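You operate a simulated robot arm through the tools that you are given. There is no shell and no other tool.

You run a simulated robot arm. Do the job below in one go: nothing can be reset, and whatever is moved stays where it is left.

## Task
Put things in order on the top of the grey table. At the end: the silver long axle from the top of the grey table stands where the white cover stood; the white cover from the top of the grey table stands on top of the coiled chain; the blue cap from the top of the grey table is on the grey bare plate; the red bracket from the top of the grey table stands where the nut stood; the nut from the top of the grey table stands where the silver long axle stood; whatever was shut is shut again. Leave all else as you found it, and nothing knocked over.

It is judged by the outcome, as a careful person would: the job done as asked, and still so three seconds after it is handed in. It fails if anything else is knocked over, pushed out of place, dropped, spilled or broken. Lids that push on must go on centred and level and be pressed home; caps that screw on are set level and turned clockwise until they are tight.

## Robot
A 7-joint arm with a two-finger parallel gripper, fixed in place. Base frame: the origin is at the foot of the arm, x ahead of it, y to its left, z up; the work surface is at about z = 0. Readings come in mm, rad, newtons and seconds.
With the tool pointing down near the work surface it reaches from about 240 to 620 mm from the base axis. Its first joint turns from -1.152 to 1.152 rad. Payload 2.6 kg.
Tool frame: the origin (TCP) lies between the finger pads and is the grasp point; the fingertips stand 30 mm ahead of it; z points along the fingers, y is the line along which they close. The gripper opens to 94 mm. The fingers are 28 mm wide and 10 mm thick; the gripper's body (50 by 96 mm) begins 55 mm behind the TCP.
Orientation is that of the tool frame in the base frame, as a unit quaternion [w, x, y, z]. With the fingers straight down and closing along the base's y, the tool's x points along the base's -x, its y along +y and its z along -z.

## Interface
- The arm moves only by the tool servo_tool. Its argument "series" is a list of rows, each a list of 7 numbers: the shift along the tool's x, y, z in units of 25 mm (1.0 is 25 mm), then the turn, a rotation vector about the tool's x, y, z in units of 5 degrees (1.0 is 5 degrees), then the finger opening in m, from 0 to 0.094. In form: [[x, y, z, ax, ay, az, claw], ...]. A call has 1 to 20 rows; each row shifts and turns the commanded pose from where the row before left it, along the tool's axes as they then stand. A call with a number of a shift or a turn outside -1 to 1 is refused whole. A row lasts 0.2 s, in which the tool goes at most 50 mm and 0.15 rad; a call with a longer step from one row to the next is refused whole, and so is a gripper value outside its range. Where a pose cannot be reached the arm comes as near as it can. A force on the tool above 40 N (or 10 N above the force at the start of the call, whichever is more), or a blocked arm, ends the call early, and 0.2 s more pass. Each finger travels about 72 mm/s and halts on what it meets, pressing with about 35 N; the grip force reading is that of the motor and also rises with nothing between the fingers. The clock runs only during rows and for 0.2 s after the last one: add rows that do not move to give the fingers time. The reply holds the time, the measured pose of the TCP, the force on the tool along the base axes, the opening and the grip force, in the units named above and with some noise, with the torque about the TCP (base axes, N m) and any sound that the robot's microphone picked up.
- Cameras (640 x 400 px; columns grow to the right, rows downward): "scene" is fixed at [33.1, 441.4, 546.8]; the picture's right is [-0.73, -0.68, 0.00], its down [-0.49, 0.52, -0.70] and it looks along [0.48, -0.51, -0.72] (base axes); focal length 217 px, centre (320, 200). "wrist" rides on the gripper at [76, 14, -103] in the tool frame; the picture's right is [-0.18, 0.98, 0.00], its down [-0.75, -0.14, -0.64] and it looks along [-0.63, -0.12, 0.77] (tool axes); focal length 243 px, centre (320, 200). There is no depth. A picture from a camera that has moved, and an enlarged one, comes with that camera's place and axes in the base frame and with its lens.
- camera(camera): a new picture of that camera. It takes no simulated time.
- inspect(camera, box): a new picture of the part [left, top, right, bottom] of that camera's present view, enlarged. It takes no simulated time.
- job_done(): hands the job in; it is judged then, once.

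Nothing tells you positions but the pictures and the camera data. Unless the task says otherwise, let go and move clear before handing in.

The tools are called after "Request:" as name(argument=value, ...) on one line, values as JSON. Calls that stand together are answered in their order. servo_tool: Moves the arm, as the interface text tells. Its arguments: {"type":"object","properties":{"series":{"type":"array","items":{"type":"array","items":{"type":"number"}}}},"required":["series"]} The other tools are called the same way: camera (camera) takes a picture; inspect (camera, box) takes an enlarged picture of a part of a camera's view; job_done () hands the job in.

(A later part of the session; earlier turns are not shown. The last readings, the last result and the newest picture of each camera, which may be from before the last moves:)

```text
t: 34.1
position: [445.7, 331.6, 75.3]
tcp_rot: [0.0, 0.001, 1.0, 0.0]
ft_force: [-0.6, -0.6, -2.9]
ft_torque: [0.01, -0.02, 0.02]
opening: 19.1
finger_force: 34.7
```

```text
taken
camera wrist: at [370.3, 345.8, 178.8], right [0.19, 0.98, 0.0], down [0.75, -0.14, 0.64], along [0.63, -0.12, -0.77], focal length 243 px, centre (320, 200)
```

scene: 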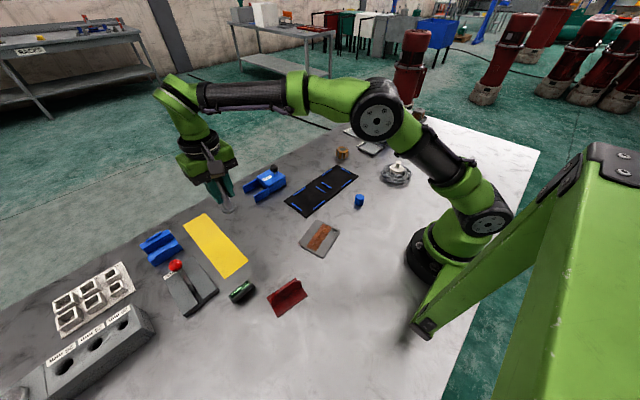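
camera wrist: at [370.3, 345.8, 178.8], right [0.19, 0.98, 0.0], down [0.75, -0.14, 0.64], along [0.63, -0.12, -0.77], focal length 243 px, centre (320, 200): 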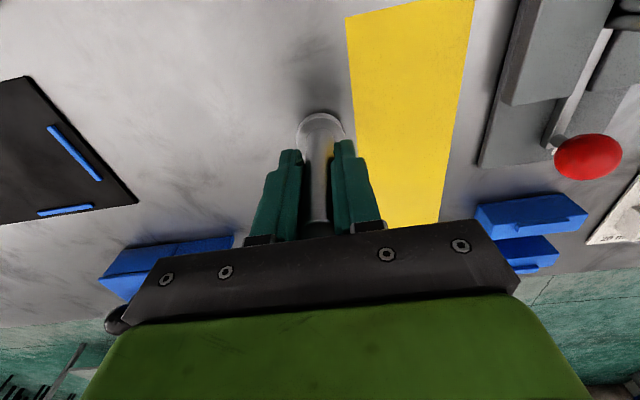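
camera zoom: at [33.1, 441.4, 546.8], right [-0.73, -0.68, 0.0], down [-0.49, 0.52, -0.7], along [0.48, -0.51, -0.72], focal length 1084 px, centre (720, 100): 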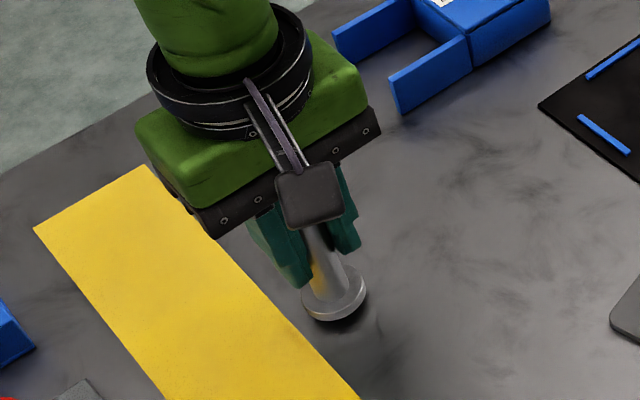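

About 6-7 mm left. Easing down in small steps.

Request:
servo_tool(series=[[0, 0, 0.12, 0, 0, 0, 0.012], [0, 0, 0.06, 0, 0, 0, 0.012], [0, 0, 0, 0, 0, 0, 0.012]])

Request:
servo_tool(series=[[0, 0, 0.04, 0, 0, 0, 0.012], [0, 0, 0, 0, 0, 0, 0.012]])

```text
t: 34.9
position: [445.9, 330.9, 71.3]
tcp_rot: [0.001, 0.001, 1.0, 0.0]
ft_force: [0.4, -0.9, -4.0]
ft_torque: [0.02, -0.02, 0.01]
opening: 19.3
finger_force: 35.2
```

```text
t: 35.5
position: [446.2, 331.4, 70.6]
tcp_rot: [0.0, 0.002, 1.0, 0.0]
ft_force: [0.3, 0.1, -1.9]
ft_torque: [0.0, 0.0, 0.0]
opening: 19.2
finger_force: 35.2
```

Request:
servo_tool(series=[[0, 0, 0.04, 0, 0, 0, 0.012], [0, 0, 0, 0, 0, 0, 0.012]])

Request:
servo_tool(series=[[0, 0, 0.03, 0, 0, 0, 0.012], [0, 0, 0, 0, 0, 0, 0.012]])

```text
t: 36.1
position: [445.6, 330.9, 69.6]
tcp_rot: [0.0, 0.001, 1.0, 0.0]
ft_force: [-0.7, -0.6, -2.4]
ft_torque: [0.0, 0.05, 0.0]
opening: 18.9
finger_force: 35.0
```

```text
t: 36.7
position: [446.0, 330.9, 68.5]
tcp_rot: [0.0, 0.001, 1.0, 0.0]
ft_force: [-0.9, -0.2, -2.9]
ft_torque: [-0.02, -0.02, 0.01]
opening: 19.1
finger_force: 34.6
```

Still carrying the full weight (about -2.7 N), so no contact yet. I'll keep taking half-millimetre steps.

Request:
servo_tool(series=[[0, 0, 0.03, 0, 0, 0, 0.012], [0, 0, 0, 0, 0, 0, 0.012]])

Request:
servo_tool(series=[[0, 0, 0.02, 0, 0, 0, 0.012], [0, 0, 0, 0, 0, 0, 0.012]])

```text
t: 37.3
position: [446.2, 331.4, 67.8]
tcp_rot: [0.0, 0.001, 1.0, 0.0]
ft_force: [0.0, -1.3, 0.5]
ft_torque: [-0.07, 0.09, -0.02]
opening: 19.3
finger_force: 35.0
```

```text
t: 37.9
position: [446.5, 331.4, 68.3]
tcp_rot: [0.001, 0.001, 1.0, 0.001]
ft_force: [-2.2, -2.3, 6.5]
ft_torque: [-0.18, 0.28, 0.0]
opening: 18.9
finger_force: 34.9
```

The base is touching the table. I'll release gently, then rise clear of the shaft.

Request:
servo_tool(series=[[0, 0, 0, 0, 0, 0, 0.022], [0, 0, 0, 0, 0, 0, 0.028], [0, 0, 0, 0, 0, 0, 0.04], [0, 0, 0, 0, 0, 0, 0.05], [0, 0, 0, 0, 0, 0, 0.05]])

Request:
inspect(camera="scene", box=[200, 180, 280, 260])

Request:
inspect(camera="wrist", box=[240, 80, 400, 240])

```text
t: 39.1
position: [446.2, 330.8, 67.5]
tcp_rot: [0.001, 0.0, 1.0, 0.0]
ft_force: [-0.1, 0.4, -0.2]
ft_torque: [-0.01, -0.01, -0.01]
opening: 49.9
finger_force: 0.1
```

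```text
5.00 times, centred on (240, 220) of scene
camera zoom: at [33.1, 441.4, 546.8], right [-0.73, -0.68, 0.0], down [-0.49, 0.52, -0.7], along [0.48, -0.51, -0.72], focal length 1084 px, centre (720, 100)
```

zoom: 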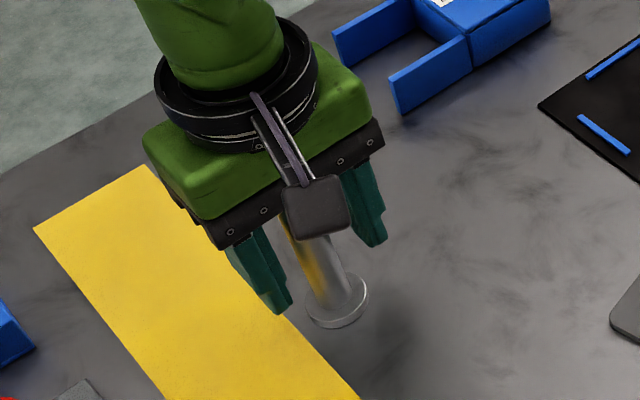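

```text
2.50 times, centred on (320, 160) of wrist
camera zoom: at [370.0, 345.6, 170.5], right [0.19, 0.98, 0.0], down [0.75, -0.14, 0.64], along [0.63, -0.12, -0.77], focal length 606 px, centre (320, 300)
```

zoom: 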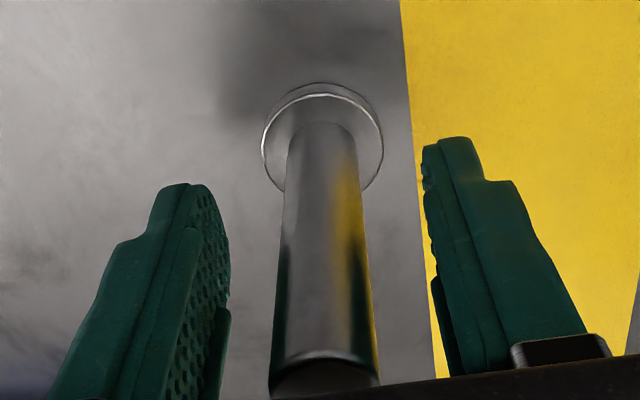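

The axle stands upright on its new spot. I'll rise and go over to the nut.

Request:
servo_tool(series=[[0, 0, -0.5, 0, 0, 0, 0.06], [0, 0, -1, 0, 0, 0, 0.06], [0, 0, -1, 0, 0, 0, 0.06], [0, 0, -1, 0, 0, 0, 0.06], [0, 0, -1, 0, 0, 0, 0.06], [0, 0, -1, 0, 0, 0, 0.06], [0, 0, -0.5, 0, 0, 0, 0.06], [0, 0, 0, 0, 0, 0, 0.06]])

Request:
inspect(camera="wrist", box=[240, 40, 400, 200])

Request:
servo_tool(series=[[-0.103, -0.944, 0, 0, 0, 0, 0.06], [-0.103, -0.944, 0, 0, 0, 0, 0.06], [-0.103, -0.944, 0, 0, 0, 0, 0.06], [-0.103, -0.944, 0, 0, 0, 0, 0.06], [-0.103, -0.944, 0, 0, 0, 0, 0.06], [-0.103, -0.944, 0, 0, 0, 0, 0.06], [-0.103, -0.944, 0, 0, 0, 0, 0.06], [-0.103, -0.944, 0, 0, 0, 0, 0.06], [-0.103, -0.944, 0, 0, 0, 0, 0.06], [-0.103, -0.944, 0, 0, 0, 0, 0.06], [-0.103, -0.944, 0, 0, 0, 0, 0.06], [-0.103, -0.944, 0, 0, 0, 0, 0.06], [-0.103, -0.944, 0, 0, 0, 0, 0.07], [-0.103, -0.944, 0, 0, 0, 0, 0.08], [-0.103, -0.944, 0, 0, 0, 0, 0.09], [-0.103, -0.944, 0, 0, 0, 0, 0.094], [-0.103, -0.944, 0, 0, 0, 0, 0.094], [-0.103, -0.944, 0, 0, 0, 0, 0.094], [-0.103, -0.944, 0, 0, 0, 0, 0.094], [-0.103, -0.944, 0, 0, 0, 0, 0.094]])

Request:
servo_tool(series=[[-0.103, -0.944, 0, 0, 0, 0, 0.094], [-0.103, -0.944, 0, 0, 0, 0, 0.094], [-0.103, -0.944, 0, 0, 0, 0, 0.094], [0, 0, 0, 0, 0, 0, 0.094]])

Request:
camera(camera="wrist")

Request:
camera(camera="scene")

```text
t: 40.9
position: [445.5, 331.6, 218.3]
tcp_rot: [0.001, 0.001, 1.0, 0.0]
ft_force: [0.8, 0.1, 0.1]
ft_torque: [0.03, -0.01, 0.01]
opening: 59.9
finger_force: 0.0
```

```text
2.50 times, centred on (320, 120) of wrist
camera zoom: at [370.1, 345.2, 320.9], right [0.19, 0.98, 0.0], down [0.75, -0.14, 0.64], along [0.63, -0.12, -0.77], focal length 606 px, centre (320, 400)
```

zoom: 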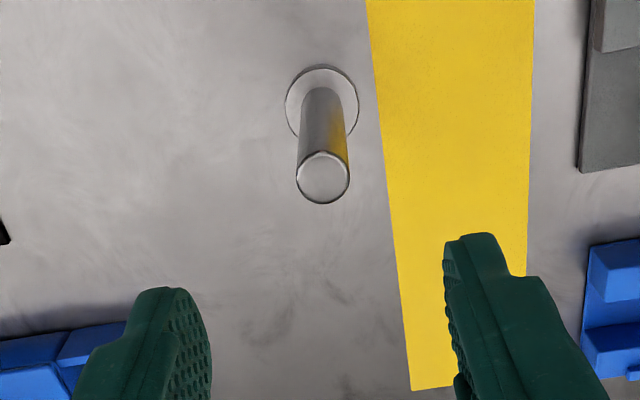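

```text
t: 45.1
position: [496.7, -141.6, 218.6]
tcp_rot: [0.001, 0.0, 1.0, 0.0]
ft_force: [-0.3, 0.5, 1.2]
ft_torque: [0.01, -0.02, 0.03]
opening: 94.3
finger_force: 0.1
```

```text
t: 46.1
position: [504.7, -213.8, 217.6]
tcp_rot: [0.0, 0.001, 1.0, 0.0]
ft_force: [-0.6, 0.8, -0.2]
ft_torque: [-0.02, 0.02, -0.02]
opening: 93.9
finger_force: 0.2
```

```text
taken
camera wrist: at [428.4, -197.9, 320.6], right [0.19, 0.98, 0.0], down [0.75, -0.14, 0.64], along [0.63, -0.12, -0.77], focal length 243 px, centre (320, 200)
```

wrist: 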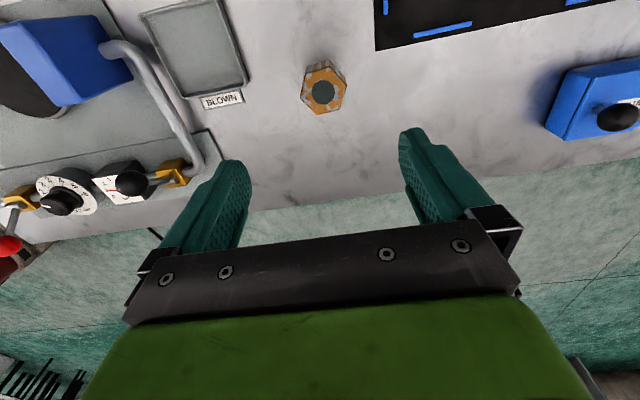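

```text
taken
```

scene: 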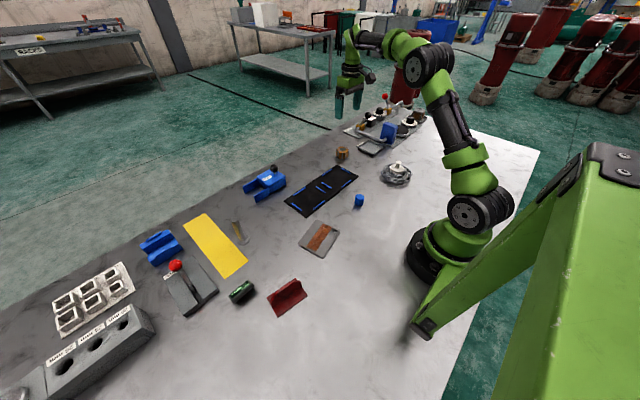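

The axle is upright on the cover's old spot. Now I'll measure the nut's centre and the orientation of its flats.

Request:
inspect(camera="wrist", box=[280, 40, 370, 130])

Request:
inspect(camera="scene", box=[320, 135, 365, 175])

```text
4.44 times, centred on (325, 85) of wrist
camera zoom: at [428.4, -197.9, 320.6], right [0.19, 0.98, 0.0], down [0.75, -0.14, 0.64], along [0.63, -0.12, -0.77], focal length 1078 px, centre (298, 711)
```

zoom: 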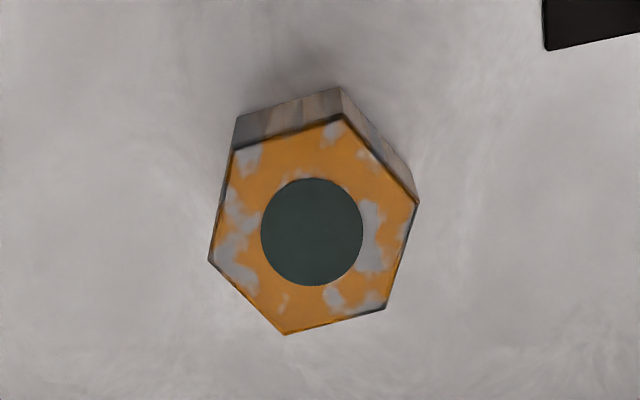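

```text
10.00 times, centred on (342, 155) of scene
camera zoom: at [33.1, 441.4, 546.8], right [-0.73, -0.68, 0.0], down [-0.49, 0.52, -0.7], along [0.48, -0.51, -0.72], focal length 2167 px, centre (95, 650)
```

zoom: 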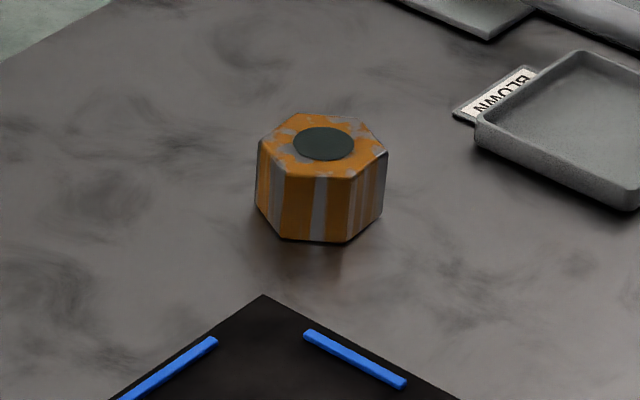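

The nut is at (508.8, -209.3), 35 mm high and 47 mm across flats, with a pair of flats about 25.6° off the current closing line. I'll centre over it and turn the gripper to match.

Request:
servo_tool(series=[[-0.176, 0.117, 0, 0, 0, 0, 0.094], [0, 0, 0.4, 0, 0, 0.853, 0.094], [0, 0, 0.4, 0, 0, 0.853, 0.094], [0, 0, 0.4, 0, 0, 0.853, 0.094], [0, 0, 0.4, 0, 0, 0.853, 0.094], [0, 0, 0.4, 0, 0, 0.853, 0.094], [0, 0, 0.4, 0, 0, 0.853, 0.094], [0, 0, 0, 0, 0, 0, 0.094]])

Request:
camera(camera="wrist")

Request:
inspect(camera="wrist", box=[260, 60, 380, 180])

```text
t: 47.9
position: [508.7, -209.4, 158.2]
tcp_rot: [0.001, 0.222, 0.975, 0.0]
ft_force: [-0.9, -0.4, 0.2]
ft_torque: [-0.02, -0.01, -0.03]
opening: 94.1
finger_force: 0.0
```

```text
taken
camera wrist: at [447.1, -162.7, 259.9], right [0.59, 0.81, 0.0], down [0.62, -0.45, 0.64], along [0.52, -0.38, -0.77], focal length 243 px, centre (320, 200)
```

wrist: 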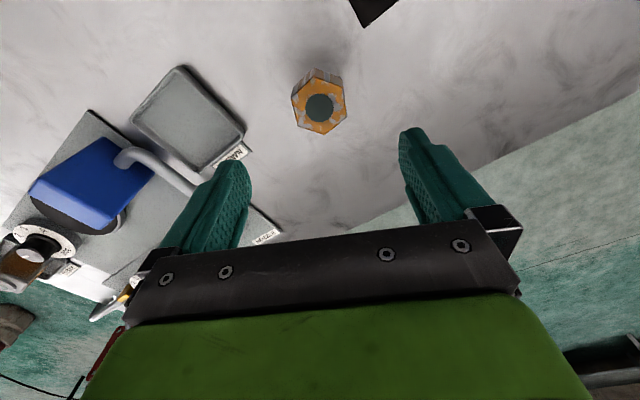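

```text
3.33 times, centred on (320, 120) of wrist
camera zoom: at [447.1, -162.7, 259.9], right [0.59, 0.81, 0.0], down [0.62, -0.45, 0.64], along [0.52, -0.38, -0.77], focal length 809 px, centre (320, 467)
```

zoom: 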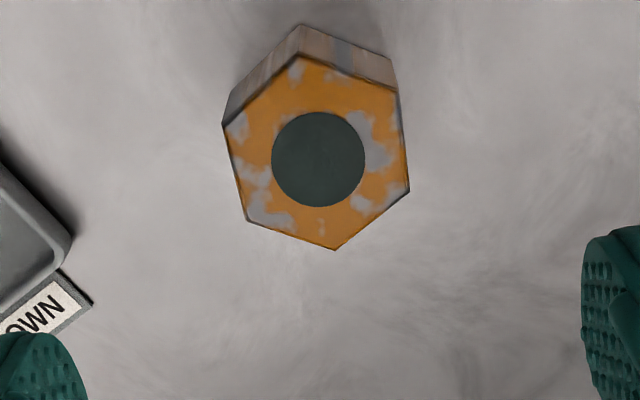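

The gripper is now aligned with the flats and centred. Descending to grip the nut.

Request:
servo_tool(series=[[0, 0, 0.7, 0, 0, 0, 0.094], [0, 0, 1, 0, 0, 0, 0.094], [0, 0, 1, 0, 0, 0, 0.094], [0, 0, 1, 0, 0, 0, 0.094], [0, 0, 0.7, 0, 0, 0, 0.094], [0, 0, 0.4, 0, 0, 0, 0.094], [0, 0, 0, 0, 0, 0, 0.094]])

Request:
camera(camera="wrist")

Request:
inspect(camera="scene", box=[300, 110, 390, 190])

```text
t: 49.5
position: [509.5, -207.6, 36.8]
tcp_rot: [0.001, 0.223, 0.975, 0.001]
ft_force: [0.7, -0.1, -0.1]
ft_torque: [-0.01, 0.0, 0.01]
opening: 94.2
finger_force: 0.2
```

```text
taken
camera wrist: at [447.0, -162.7, 140.3], right [0.59, 0.81, 0.0], down [0.62, -0.45, 0.64], along [0.52, -0.38, -0.77], focal length 243 px, centre (320, 200)
```

wrist: 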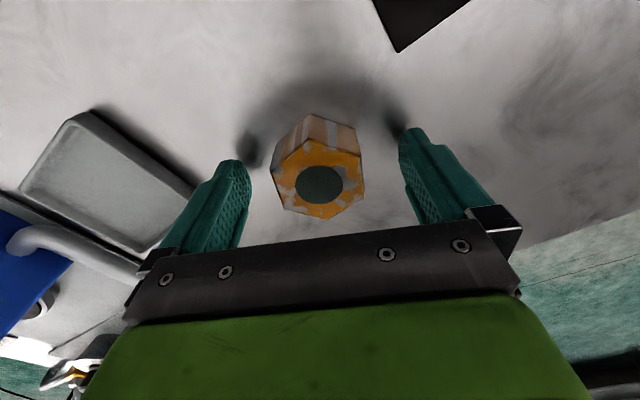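

```text
5.00 times, centred on (345, 150) of scene
camera zoom: at [33.1, 441.4, 546.8], right [-0.73, -0.68, 0.0], down [-0.49, 0.52, -0.7], along [0.48, -0.51, -0.72], focal length 1084 px, centre (195, 450)
```

zoom: 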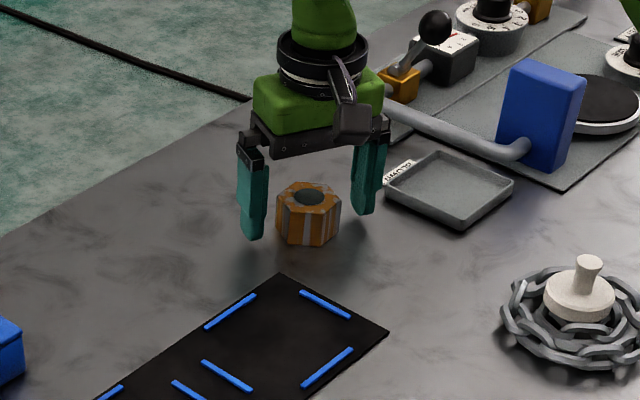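

Everything is clear of the tray and the nut sits between the fingers. Closing on the flats now.

Request:
servo_tool(series=[[0, 0, 0, 0, 0, 0, 0.07], [0, 0, 0, 0, 0, 0, 0.055], [0, 0, 0, 0, 0, 0, 0.04], [0, 0, 0, 0, 0, 0, 0.04], [0, 0, 0, 0, 0, 0, 0.04], [0, 0, 0, 0, 0, 0, 0.04]])

Request:
camera(camera="wrist")

```text
t: 50.9
position: [508.9, -209.0, 38.3]
tcp_rot: [0.003, 0.222, 0.975, -0.001]
ft_force: [-1.8, -0.5, 12.7]
ft_torque: [-0.12, 0.15, -0.09]
opening: 48.0
finger_force: 34.8
```

```text
taken
camera wrist: at [447.3, -163.0, 141.3], right [0.59, 0.81, 0.0], down [0.62, -0.45, 0.64], along [0.52, -0.38, -0.76], focal length 243 px, centre (320, 200)
```

wrist: 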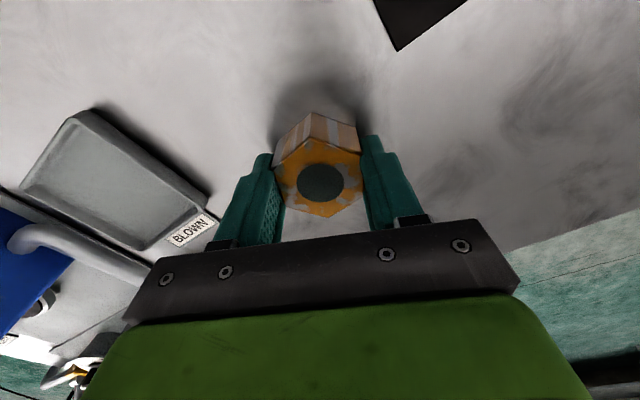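

The nut is gripped (48 mm), with a small upward force reading. I'll lift slightly and check before carrying on.

Request:
servo_tool(series=[[0, 0, -0.1, 0, 0, 0, 0.04], [0, 0, -0.3, 0, 0, 0, 0.04], [0, 0, -0.6, 0, 0, 0, 0.04], [0, 0, -0.6, 0, 0, 0, 0.04], [0, 0, 0, 0, 0, 0, 0.04]])

Request:
inspect(camera="scene", box=[310, 110, 380, 180])

Request:
camera(camera="wrist")

```text
t: 52.1
position: [509.3, -208.1, 77.3]
tcp_rot: [0.0, 0.223, 0.975, 0.0]
ft_force: [-0.5, -0.2, -4.7]
ft_torque: [0.0, -0.01, 0.0]
opening: 48.5
finger_force: 34.9
```

```text
5.71 times, centred on (345, 145) of scene
camera zoom: at [33.1, 441.4, 546.8], right [-0.73, -0.68, 0.0], down [-0.49, 0.52, -0.7], along [0.48, -0.51, -0.72], focal length 1238 px, centre (177, 514)
```

zoom: 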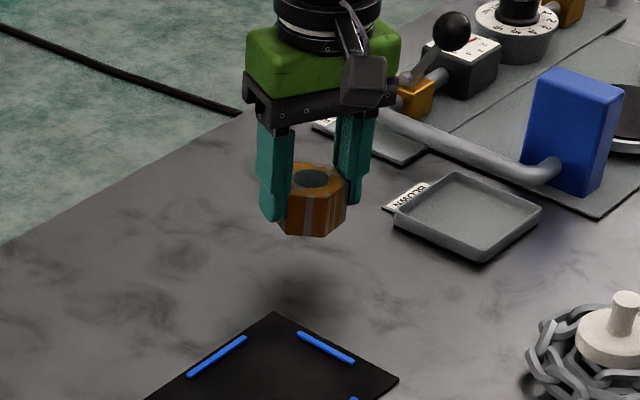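

```text
taken
camera wrist: at [447.0, -162.4, 181.0], right [0.59, 0.81, 0.0], down [0.62, -0.45, 0.64], along [0.52, -0.38, -0.77], focal length 243 px, centre (320, 200)
```

wrist: 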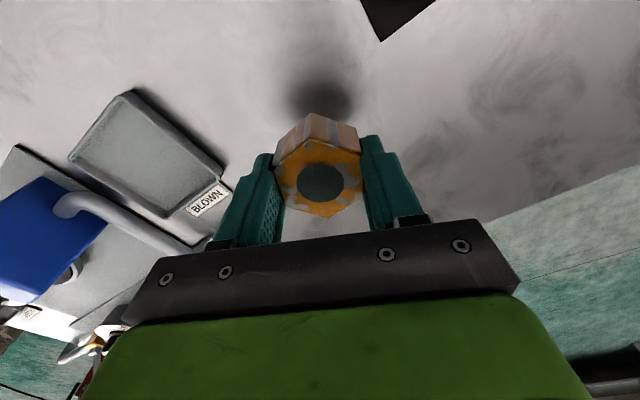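

The nut is lifted level. I'll carry it to the axle's old spot at (547.3, -68.3), moving along the turned tool axes.

Request:
servo_tool(series=[[0.075, 0.41, 0, 0, 0, 0, 0.04], [0.151, 0.819, 0, 0, 0, 0, 0.04], [0.151, 0.819, 0, 0, 0, 0, 0.04], [0.151, 0.819, 0, 0, 0, 0, 0.04], [0.151, 0.819, 0, 0, 0, 0, 0.04], [0.151, 0.819, 0, 0, 0, 0, 0.04], [0.151, 0.819, 0, 0, 0, 0, 0.04], [0.074, 0.406, 0, 0, 0, 0, 0.04], [0, 0, 0, 0, 0, 0, 0.04]])

Request:
camera(camera="wrist")

Request:
camera(camera="scene")

```text
t: 54.1
position: [547.5, -68.4, 76.6]
tcp_rot: [0.001, 0.222, 0.975, 0.0]
ft_force: [-0.5, 0.6, -4.1]
ft_torque: [-0.02, -0.03, -0.02]
opening: 48.2
finger_force: 34.9
```

```text
taken
camera wrist: at [485.3, -22.1, 180.2], right [0.59, 0.81, 0.0], down [0.62, -0.45, 0.64], along [0.52, -0.38, -0.77], focal length 243 px, centre (320, 200)
```

wrist: 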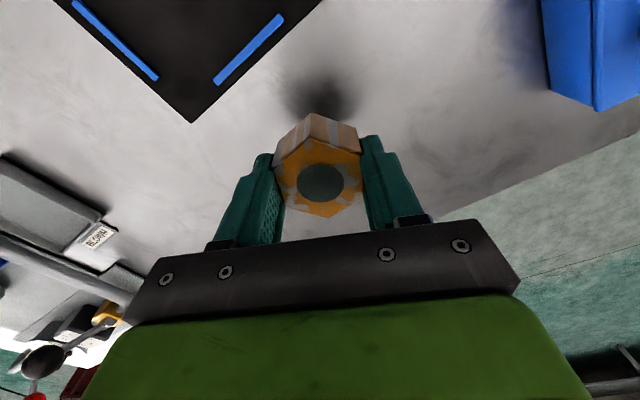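

```text
taken
```

scene: 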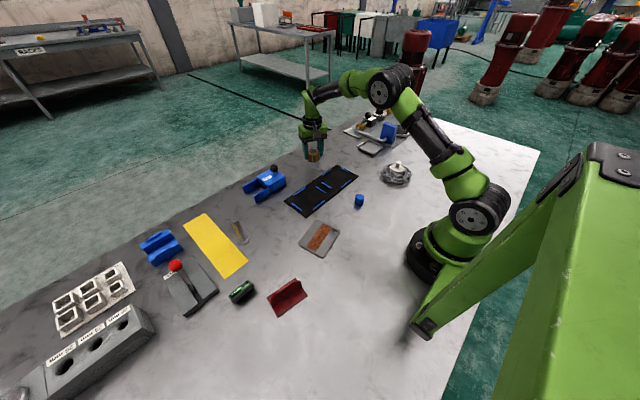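

Over the target at (547.5, -68.4). Lowering, first most of the way.

Request:
servo_tool(series=[[0, 0, 0.5, 0, 0, 0, 0.04], [0, 0, 0.5, 0, 0, 0, 0.04], [0, 0, 0.25, 0, 0, 0, 0.04], [0, 0, 0.1, 0, 0, 0, 0.04], [0, 0, 0, 0, 0, 0, 0.04]])

Request:
servo_tool(series=[[0, 0, 0.05, 0, 0, 0, 0.04], [0, 0, 0, 0, 0, 0, 0.04]])

```text
t: 55.3
position: [548.0, -68.4, 44.5]
tcp_rot: [0.0, 0.223, 0.975, 0.001]
ft_force: [0.7, -0.3, -4.5]
ft_torque: [0.03, -0.03, 0.01]
opening: 48.3
finger_force: 35.5
```

```text
t: 55.9
position: [548.2, -68.5, 41.4]
tcp_rot: [0.0, 0.223, 0.975, 0.0]
ft_force: [0.1, -0.3, -3.5]
ft_torque: [-0.01, 0.0, -0.01]
opening: 48.1
finger_force: 34.6
```

Request:
servo_tool(series=[[0, 0, 0.05, 0, 0, 0, 0.04], [0, 0, 0, 0, 0, 0, 0.04]])

Request:
servo_tool(series=[[0, 0, 0.04, 0, 0, 0, 0.04], [0, 0, 0, 0, 0, 0, 0.04]])

```text
t: 56.5
position: [548.3, -68.4, 42.3]
tcp_rot: [0.0, 0.223, 0.975, 0.0]
ft_force: [-0.5, -0.1, -4.2]
ft_torque: [0.03, 0.01, 0.0]
opening: 48.1
finger_force: 35.2
```

```text
t: 57.1
position: [547.3, -69.1, 40.5]
tcp_rot: [0.0, 0.223, 0.975, 0.0]
ft_force: [-0.2, 0.0, -3.8]
ft_torque: [0.01, 0.0, 0.0]
opening: 48.3
finger_force: 35.4
```

Still carrying full weight. A few more small steps.

Request:
servo_tool(series=[[0, 0, 0.04, 0, 0, 0, 0.04], [0, 0, 0, 0, 0, 0, 0.04]])

Request:
servo_tool(series=[[0, 0, 0.03, 0, 0, 0, 0.04], [0, 0, 0, 0, 0, 0, 0.04]])

```text
t: 57.7
position: [547.2, -68.4, 39.1]
tcp_rot: [0.0, 0.222, 0.975, 0.0]
ft_force: [0.0, 0.3, -3.5]
ft_torque: [0.01, 0.01, -0.01]
opening: 48.5
finger_force: 35.6
```

```text
t: 58.3
position: [546.8, -67.9, 38.9]
tcp_rot: [0.0, 0.223, 0.975, -0.001]
ft_force: [-0.3, 0.6, -4.1]
ft_torque: [-0.01, 0.0, -0.02]
opening: 48.1
finger_force: 34.8
```

Request:
servo_tool(series=[[0, 0, 0.03, 0, 0, 0, 0.04], [0, 0, 0, 0, 0, 0, 0.04]])

Request:
servo_tool(series=[[0, 0, 0.03, 0, 0, 0, 0.04], [0, 0, 0, 0, 0, 0, 0.04]])

```text
t: 58.9
position: [546.8, -68.9, 38.1]
tcp_rot: [0.001, 0.223, 0.975, 0.001]
ft_force: [-2.6, 0.7, 1.5]
ft_torque: [-0.13, -0.01, -0.04]
opening: 48.3
finger_force: 35.2
```

```text
t: 59.5
position: [547.8, -68.2, 39.2]
tcp_rot: [0.002, 0.223, 0.975, 0.0]
ft_force: [-7.7, 1.1, 17.3]
ft_torque: [-0.25, 0.43, -0.09]
opening: 48.4
finger_force: 34.6
```

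The nut is on the table. Releasing it and checking.

Request:
servo_tool(series=[[0, 0, 0, 0, 0, 0, 0.052], [0, 0, 0, 0, 0, 0, 0.06], [0, 0, 0, 0, 0, 0, 0.075], [0, 0, 0, 0, 0, 0, 0.075]])

Request:
camera(camera="wrist")

Request:
inspect(camera="scene", box=[270, 110, 360, 190])

```text
t: 60.5
position: [546.8, -67.8, 37.1]
tcp_rot: [0.001, 0.223, 0.975, 0.0]
ft_force: [-0.3, -0.2, 0.7]
ft_torque: [0.0, -0.02, -0.01]
opening: 75.0
finger_force: 0.1
```

```text
taken
camera wrist: at [485.4, -21.9, 139.9], right [0.59, 0.81, 0.0], down [0.62, -0.45, 0.64], along [0.52, -0.38, -0.77], focal length 243 px, centre (320, 200)
```

wrist: 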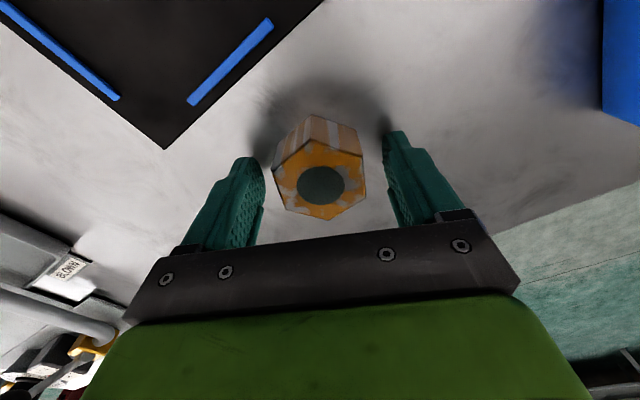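

```text
5.00 times, centred on (315, 150) of scene
camera zoom: at [33.1, 441.4, 546.8], right [-0.73, -0.68, 0.0], down [-0.49, 0.52, -0.7], along [0.48, -0.51, -0.72], focal length 1084 px, centre (345, 450)
```

zoom: 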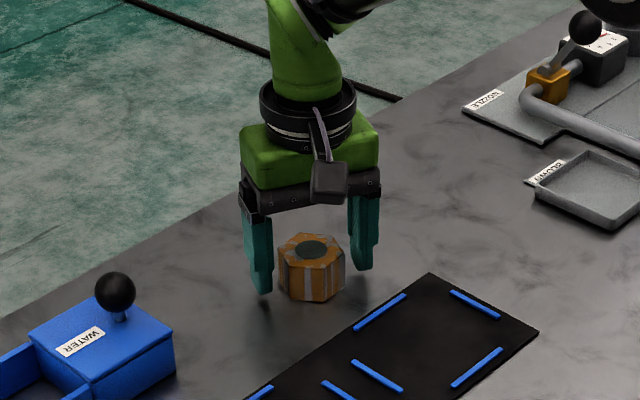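

The nut stands on the axle's old spot. I'll rise, turn the gripper back to straight and move over to the blue cap.

Request:
servo_tool(series=[[0, 0, -0.5, 0, 0, 0, 0.08], [0, 0, -1, 0, 0, 0, 0.08], [0, 0, -1, 0, 0, 0, 0.08], [0, 0, -1, 0, 0, 0, 0.08], [0, 0, -1, 0, 0, 0, 0.08], [0, 0, -1, 0, 0, 0, 0.08], [0, 0, -0.5, 0, 0, 0, 0.08], [0, 0, 0, 0, 0, -0.853, 0.08], [0, 0, 0, 0, 0, -0.853, 0.08], [0, 0, 0, 0, 0, -0.853, 0.08], [0, 0, 0, 0, 0, -0.853, 0.08], [0, 0, 0, 0, 0, -0.853, 0.08], [0, 0, 0, 0, 0, -0.853, 0.08], [0, 0, 0, 0, 0, 0, 0.08]])

Request:
inspect(camera="wrist", box=[220, 40, 420, 200])

Request:
servo_tool(series=[[0.5, 0.062, 0, 0, 0, 0, 0.08], [0.949, 0.124, 0, 0, 0, 0, 0.08], [0.949, 0.124, 0, 0, 0, 0, 0.08], [0.949, 0.124, 0, 0, 0, 0, 0.08], [0.949, 0.124, 0, 0, 0, 0, 0.08], [0.949, 0.124, 0, 0, 0, 0, 0.08], [0.949, 0.124, 0, 0, 0, 0, 0.08], [0.949, 0.124, 0, 0, 0, 0, 0.08], [0.949, 0.124, 0, 0, 0, 0, 0.08], [0.949, 0.124, 0, 0, 0, 0, 0.08], [0.949, 0.124, 0, 0, 0, 0, 0.08], [0.45, 0.062, 0, 0, 0, 0, 0.08], [0, 0, 0, 0, 0, 0, 0.08]])

Request:
camera(camera="wrist")

Request:
camera(camera="scene")

```text
t: 63.5
position: [546.2, -68.1, 187.5]
tcp_rot: [0.0, 0.0, 1.0, 0.0]
ft_force: [0.3, -0.2, -0.7]
ft_torque: [-0.03, 0.03, -0.02]
opening: 79.8
finger_force: 0.0
```

```text
2.50 times, centred on (320, 120) of wrist
camera zoom: at [471.4, -53.8, 290.1], right [0.18, 0.98, 0.0], down [0.75, -0.14, 0.64], along [0.63, -0.12, -0.77], focal length 606 px, centre (320, 400)
```

zoom: 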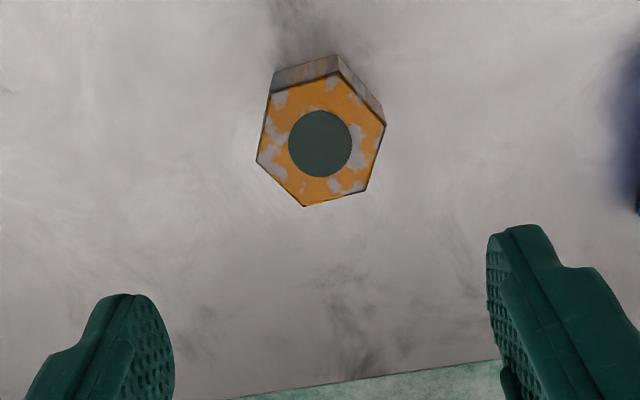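

```text
t: 66.3
position: [286.5, -34.3, 187.5]
tcp_rot: [0.001, 0.001, 1.0, 0.0]
ft_force: [0.5, 0.0, 0.5]
ft_torque: [0.02, 0.02, 0.01]
opening: 80.0
finger_force: 0.0
```

```text
taken
camera wrist: at [210.5, -18.6, 289.8], right [0.19, 0.98, 0.0], down [0.75, -0.14, 0.64], along [0.63, -0.12, -0.77], focal length 243 px, centre (320, 200)
```

wrist: 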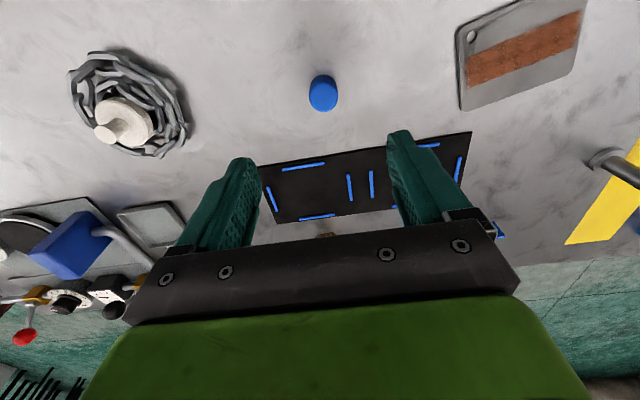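

```text
taken
```

scene: 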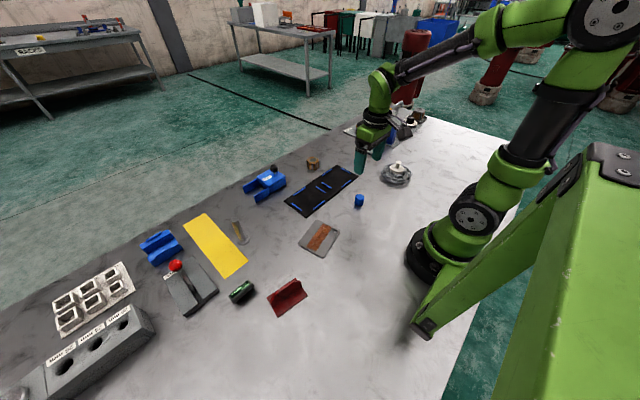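

The nut is right on the axle's old spot. Now I'll enlarge the cap and the plate.

Request:
inspect(camera="wrist", box=[280, 50, 370, 130])

Request:
inspect(camera="wrist", box=[430, 0, 610, 130])

```text
5.00 times, centred on (325, 90) of wrist
camera zoom: at [210.5, -18.6, 289.8], right [0.19, 0.98, 0.0], down [0.75, -0.14, 0.64], along [0.63, -0.12, -0.77], focal length 1213 px, centre (295, 750)
```

zoom: 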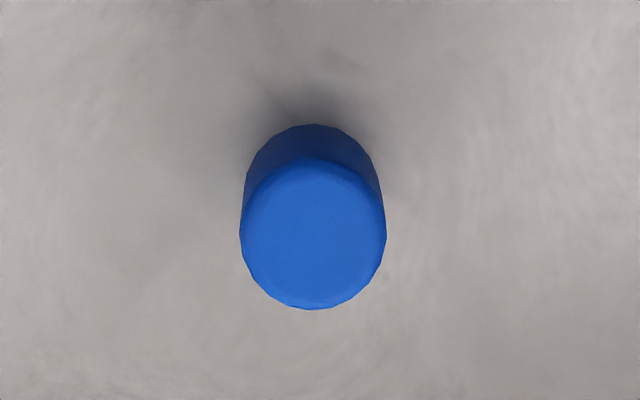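

```text
3.08 times, centred on (520, 65) of wrist
camera zoom: at [210.5, -18.6, 289.8], right [0.19, 0.98, 0.0], down [0.75, -0.14, 0.64], along [0.63, -0.12, -0.77], focal length 746 px, centre (-295, 615)
```

zoom: 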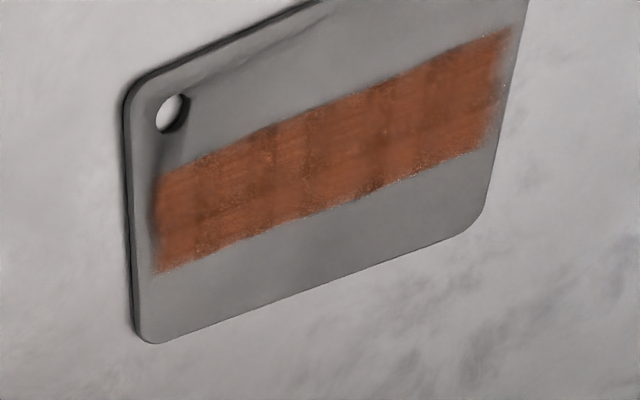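

The cap is about 30.5 mm across and 28 mm high, a few mm off the tool axis. The plate's centre is at about (289, 169). I'll descend and grip the cap.

Request:
servo_tool(series=[[-0.084, 0.136, 0.5, 0, 0, 0, 0.07], [0, 0, 1, 0, 0, 0, 0.07], [0, 0, 1, 0, 0, 0, 0.07], [0, 0, 1, 0, 0, 0, 0.07], [0, 0, 1, 0, 0, 0, 0.07], [0, 0, 0.8, 0, 0, 0, 0.07], [0, 0, 0.5, 0, 0, 0, 0.07], [0, 0, 0.25, 0, 0, 0, 0.07], [0, 0, 0, 0, 0, 0, 0.07]])

Request:
inspect(camera="wrist", box=[220, 60, 420, 240])

```text
t: 68.3
position: [289.8, -31.6, 35.3]
tcp_rot: [0.001, 0.001, 1.0, 0.0]
ft_force: [0.1, 0.2, 0.5]
ft_torque: [-0.03, 0.01, 0.05]
opening: 69.8
finger_force: 0.1
```

```text
2.22 times, centred on (320, 150) of wrist
camera zoom: at [213.1, -16.1, 138.4], right [0.19, 0.98, 0.0], down [0.75, -0.14, 0.64], along [0.63, -0.12, -0.77], focal length 539 px, centre (320, 311)
```

zoom: 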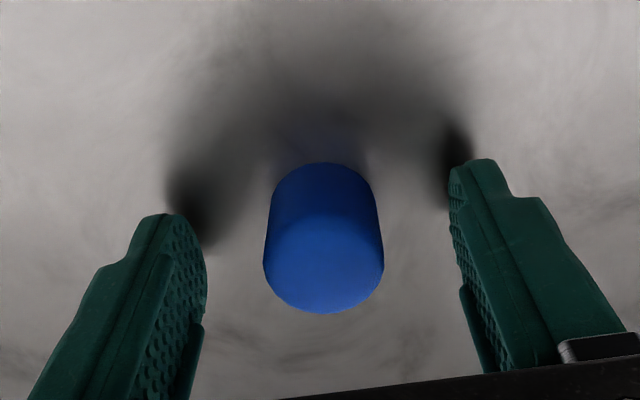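

Well centred. Closing on the cap.

Request:
servo_tool(series=[[0, 0, 0, 0, 0, 0, 0.045], [0, 0, 0, 0, 0, 0, 0.025], [0, 0, 0, 0, 0, 0, 0.025], [0, 0, 0, 0, 0, 0, 0.025], [0, 0, 0, 0, 0, 0, 0.025]])

Request:
servo_tool(series=[[0, 0, -0.2, 0, 0, 0, 0.025], [0, 0, -0.7, 0, 0, 0, 0.025], [0, 0, -1, 0, 0, 0, 0.025], [0, 0, -1, 0, 0, 0, 0.025], [0, 0, 0, 0, 0, 0, 0.025]])

Request:
inspect(camera="scene", box=[320, 150, 400, 220])

Request:
camera(camera="wrist")

```text
t: 69.5
position: [288.7, -30.5, 35.4]
tcp_rot: [0.001, 0.001, 1.0, -0.001]
ft_force: [-0.6, -0.5, 0.5]
ft_torque: [-0.03, 0.06, 0.02]
opening: 28.7
finger_force: 34.6
```

```text
t: 70.7
position: [290.5, -30.6, 108.2]
tcp_rot: [0.002, 0.0, 1.0, 0.0]
ft_force: [-0.7, -0.3, -0.4]
ft_torque: [0.0, 0.02, 0.0]
opening: 28.3
finger_force: 34.5
```

```text
5.71 times, centred on (360, 185) of scene
camera zoom: at [33.0, 441.4, 546.8], right [-0.73, -0.68, 0.0], down [-0.49, 0.52, -0.7], along [0.48, -0.51, -0.72], focal length 1238 px, centre (91, 286)
```

zoom: 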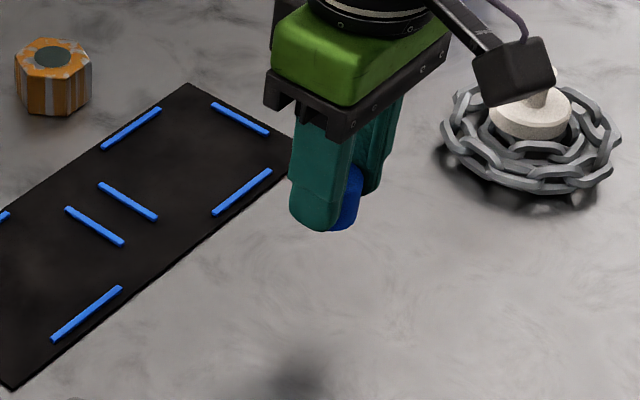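

```text
taken
camera wrist: at [213.9, -15.3, 211.2], right [0.19, 0.98, 0.0], down [0.75, -0.14, 0.64], along [0.63, -0.12, -0.77], focal length 243 px, centre (320, 200)
```

wrist: 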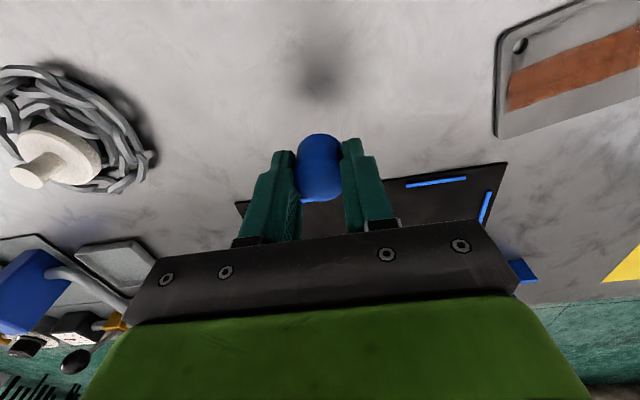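

The cap is held. I'll carry it over to the middle of the plate.

Request:
servo_tool(series=[[0, 0.5, 0, 0, 0, 0, 0.025], [0, 1, 0, 0, 0, 0, 0.025], [0, 1, 0, 0, 0, 0, 0.025], [0, 1, 0, 0, 0, 0, 0.025], [0, 1, 0, 0, 0, 0, 0.025], [0, 1, 0, 0, 0, 0, 0.025], [0, 1, 0, 0, 0, 0, 0.025], [0, 1, 0, 0, 0, 0, 0.025], [0, 0.48, 0, 0, 0, 0, 0.025], [0, 0, 0, 0, 0, 0, 0.025]])

Request:
camera(camera="wrist")

Request:
inspect(camera="scene", box=[270, 180, 370, 270])

```text
t: 72.9
position: [290.1, 170.2, 108.3]
tcp_rot: [0.001, 0.001, 1.0, 0.0]
ft_force: [-0.2, -0.1, 0.1]
ft_torque: [0.01, 0.02, 0.0]
opening: 28.0
finger_force: 35.0
```

```text
taken
camera wrist: at [213.5, 184.5, 210.8], right [0.19, 0.98, 0.0], down [0.75, -0.14, 0.64], along [0.63, -0.12, -0.77], focal length 243 px, centre (320, 200)
```

wrist: 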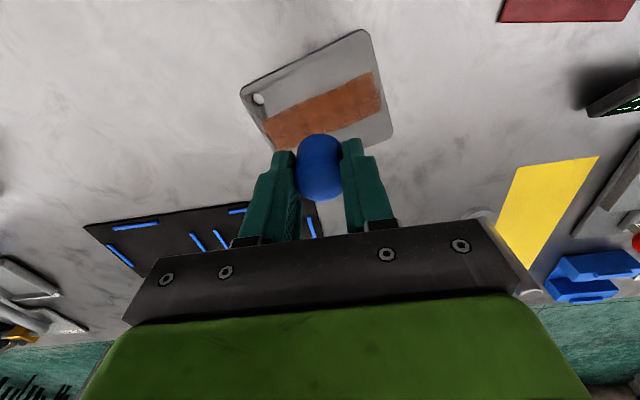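

```text
4.44 times, centred on (320, 225) of scene
camera zoom: at [33.1, 441.4, 546.8], right [-0.73, -0.68, 0.0], down [-0.49, 0.52, -0.7], along [0.48, -0.51, -0.72], focal length 963 px, centre (320, 89)
```

zoom: 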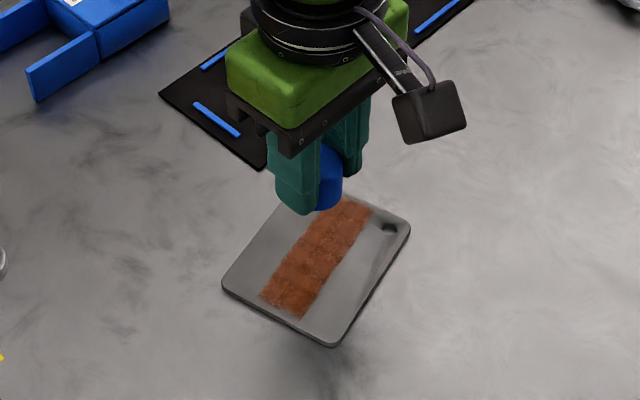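

Centred above the plate. Lowering most of the way, then easing on.

Request:
servo_tool(series=[[0, 0, 0.6, 0, 0, 0, 0.025], [0, 0, 0.8, 0, 0, 0, 0.025], [0, 0, 0.6, 0, 0, 0, 0.025], [0, 0, 0.3, 0, 0, 0, 0.025], [0, 0, 0, 0, 0, 0, 0.025]])

Request:
servo_tool(series=[[0, 0, 0.1, 0, 0, 0, 0.025], [0, 0, 0, 0, 0, 0, 0.025]])

Request:
inspect(camera="scene", box=[280, 200, 360, 270])

```text
t: 74.1
position: [289.3, 169.8, 51.3]
tcp_rot: [0.001, 0.001, 1.0, -0.001]
ft_force: [0.3, 0.4, -1.6]
ft_torque: [-0.02, -0.03, 0.02]
opening: 28.6
finger_force: 34.8
```

```text
t: 74.7
position: [289.9, 169.0, 48.2]
tcp_rot: [0.001, 0.001, 1.0, 0.0]
ft_force: [-0.5, -0.3, -0.3]
ft_torque: [-0.01, -0.02, 0.03]
opening: 28.5
finger_force: 35.6
```

```text
5.71 times, centred on (320, 235) of scene
camera zoom: at [33.1, 441.4, 546.8], right [-0.73, -0.68, 0.0], down [-0.49, 0.52, -0.7], along [0.48, -0.51, -0.72], focal length 1238 px, centre (320, 0)
```

zoom: 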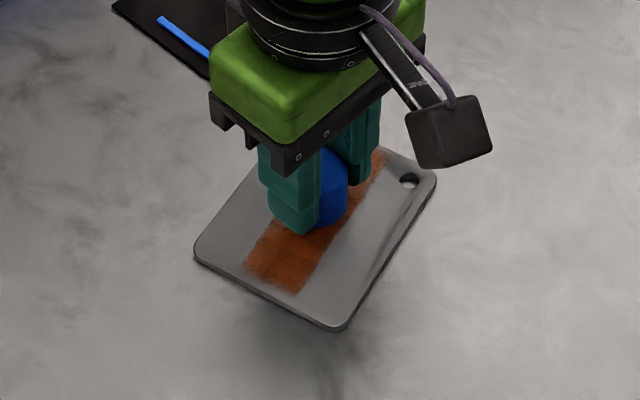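

Cap bottom is around z≈13, slightly above the plate. Continuing in small steps.

Request:
servo_tool(series=[[0, 0, 0.08, 0, 0, 0, 0.025], [0, 0, 0.06, 0, 0, 0, 0.025], [0, 0, 0, 0, 0, 0, 0.025]])

Request:
servo_tool(series=[[0, 0, 0.05, 0, 0, 0, 0.025], [0, 0, 0, 0, 0, 0, 0.025]])

Request:
servo_tool(series=[[0, 0, 0.04, 0, 0, 0, 0.025], [0, 0, 0, 0, 0, 0, 0.025]])

```text
t: 75.5
position: [289.2, 168.6, 43.7]
tcp_rot: [0.001, 0.001, 1.0, 0.001]
ft_force: [0.1, 0.3, 0.3]
ft_torque: [0.01, 0.03, -0.01]
opening: 28.4
finger_force: 35.1
```

```text
t: 76.1
position: [288.4, 170.1, 42.4]
tcp_rot: [0.001, 0.001, 1.0, 0.0]
ft_force: [0.2, -0.2, 0.4]
ft_torque: [-0.01, 0.01, -0.01]
opening: 28.4
finger_force: 35.4
```

```text
t: 76.7
position: [289.5, 169.5, 42.5]
tcp_rot: [0.001, 0.0, 1.0, 0.0]
ft_force: [-0.4, 0.6, 0.2]
ft_torque: [0.02, 0.0, 0.06]
opening: 28.3
finger_force: 34.9
```

Request:
servo_tool(series=[[0, 0, 0.04, 0, 0, 0, 0.025], [0, 0, 0, 0, 0, 0, 0.025]])

Request:
servo_tool(series=[[0, 0, 0.03, 0, 0, 0, 0.025], [0, 0, 0, 0, 0, 0, 0.025]])

```text
t: 77.3
position: [288.9, 169.4, 41.4]
tcp_rot: [0.001, 0.001, 1.0, 0.0]
ft_force: [-0.8, -1.3, 7.0]
ft_torque: [-0.06, 0.05, 0.03]
opening: 28.4
finger_force: 35.0
```

```text
t: 77.9
position: [288.2, 170.6, 42.1]
tcp_rot: [0.002, 0.001, 1.0, 0.001]
ft_force: [-5.9, -2.9, 26.5]
ft_torque: [-0.09, 0.19, -0.01]
opening: 28.3
finger_force: 35.1
```

The cap is firmly on the plate. Releasing gently.

Request:
servo_tool(series=[[0, 0, -0.03, 0, 0, 0, 0.025], [0, 0, 0, 0, 0, 0, 0.031], [0, 0, 0, 0, 0, 0, 0.036], [0, 0, 0, 0, 0, 0, 0.05], [0, 0, 0, 0, 0, 0, 0.05]])

Request:
servo_tool(series=[[0, 0, -0.4, 0, 0, 0, 0.06], [0, 0, -1, 0, 0, 0, 0.06], [0, 0, -1, 0, 0, 0, 0.06], [0, 0, -1, 0, 0, 0, 0.06], [0, 0, -1, 0, 0, 0, 0.06], [0, 0, -1, 0, 0, 0, 0.06], [0, 0, 0, 0, 0, 0, 0.06]])

Request:
camera(camera="wrist")

Request:
inspect(camera="scene", box=[280, 200, 360, 270])

```text
t: 79.1
position: [289.0, 169.3, 41.6]
tcp_rot: [0.0, 0.001, 1.0, 0.0]
ft_force: [-0.1, -1.0, 0.0]
ft_torque: [0.0, 0.02, 0.02]
opening: 50.0
finger_force: 0.0
```

```text
t: 80.7
position: [288.9, 169.8, 177.1]
tcp_rot: [0.001, 0.001, 1.0, 0.0]
ft_force: [1.0, 0.1, 1.6]
ft_torque: [0.01, 0.0, 0.0]
opening: 60.0
finger_force: 0.0
```

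```text
taken
camera wrist: at [213.6, 184.5, 279.6], right [0.19, 0.98, 0.0], down [0.75, -0.14, 0.64], along [0.63, -0.12, -0.77], focal length 243 px, centre (320, 200)
```

wrist: 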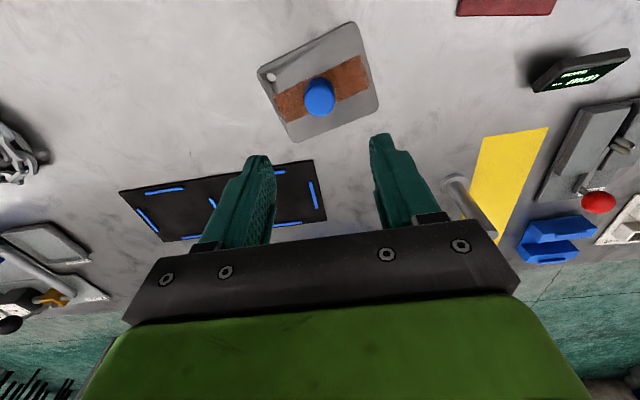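

```text
5.71 times, centred on (320, 235) of scene
camera zoom: at [33.1, 441.4, 546.8], right [-0.73, -0.68, 0.0], down [-0.49, 0.52, -0.7], along [0.48, -0.51, -0.72], focal length 1238 px, centre (320, 0)
```

zoom: 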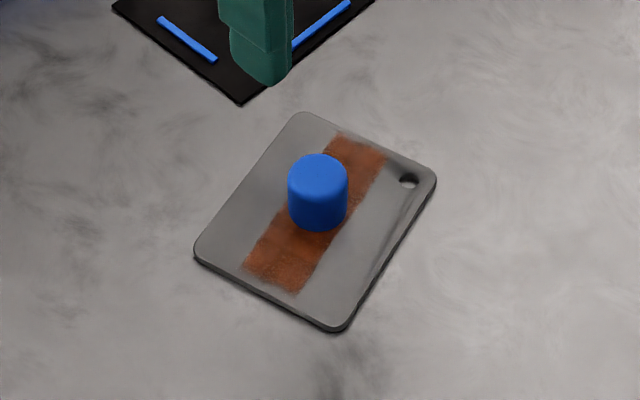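

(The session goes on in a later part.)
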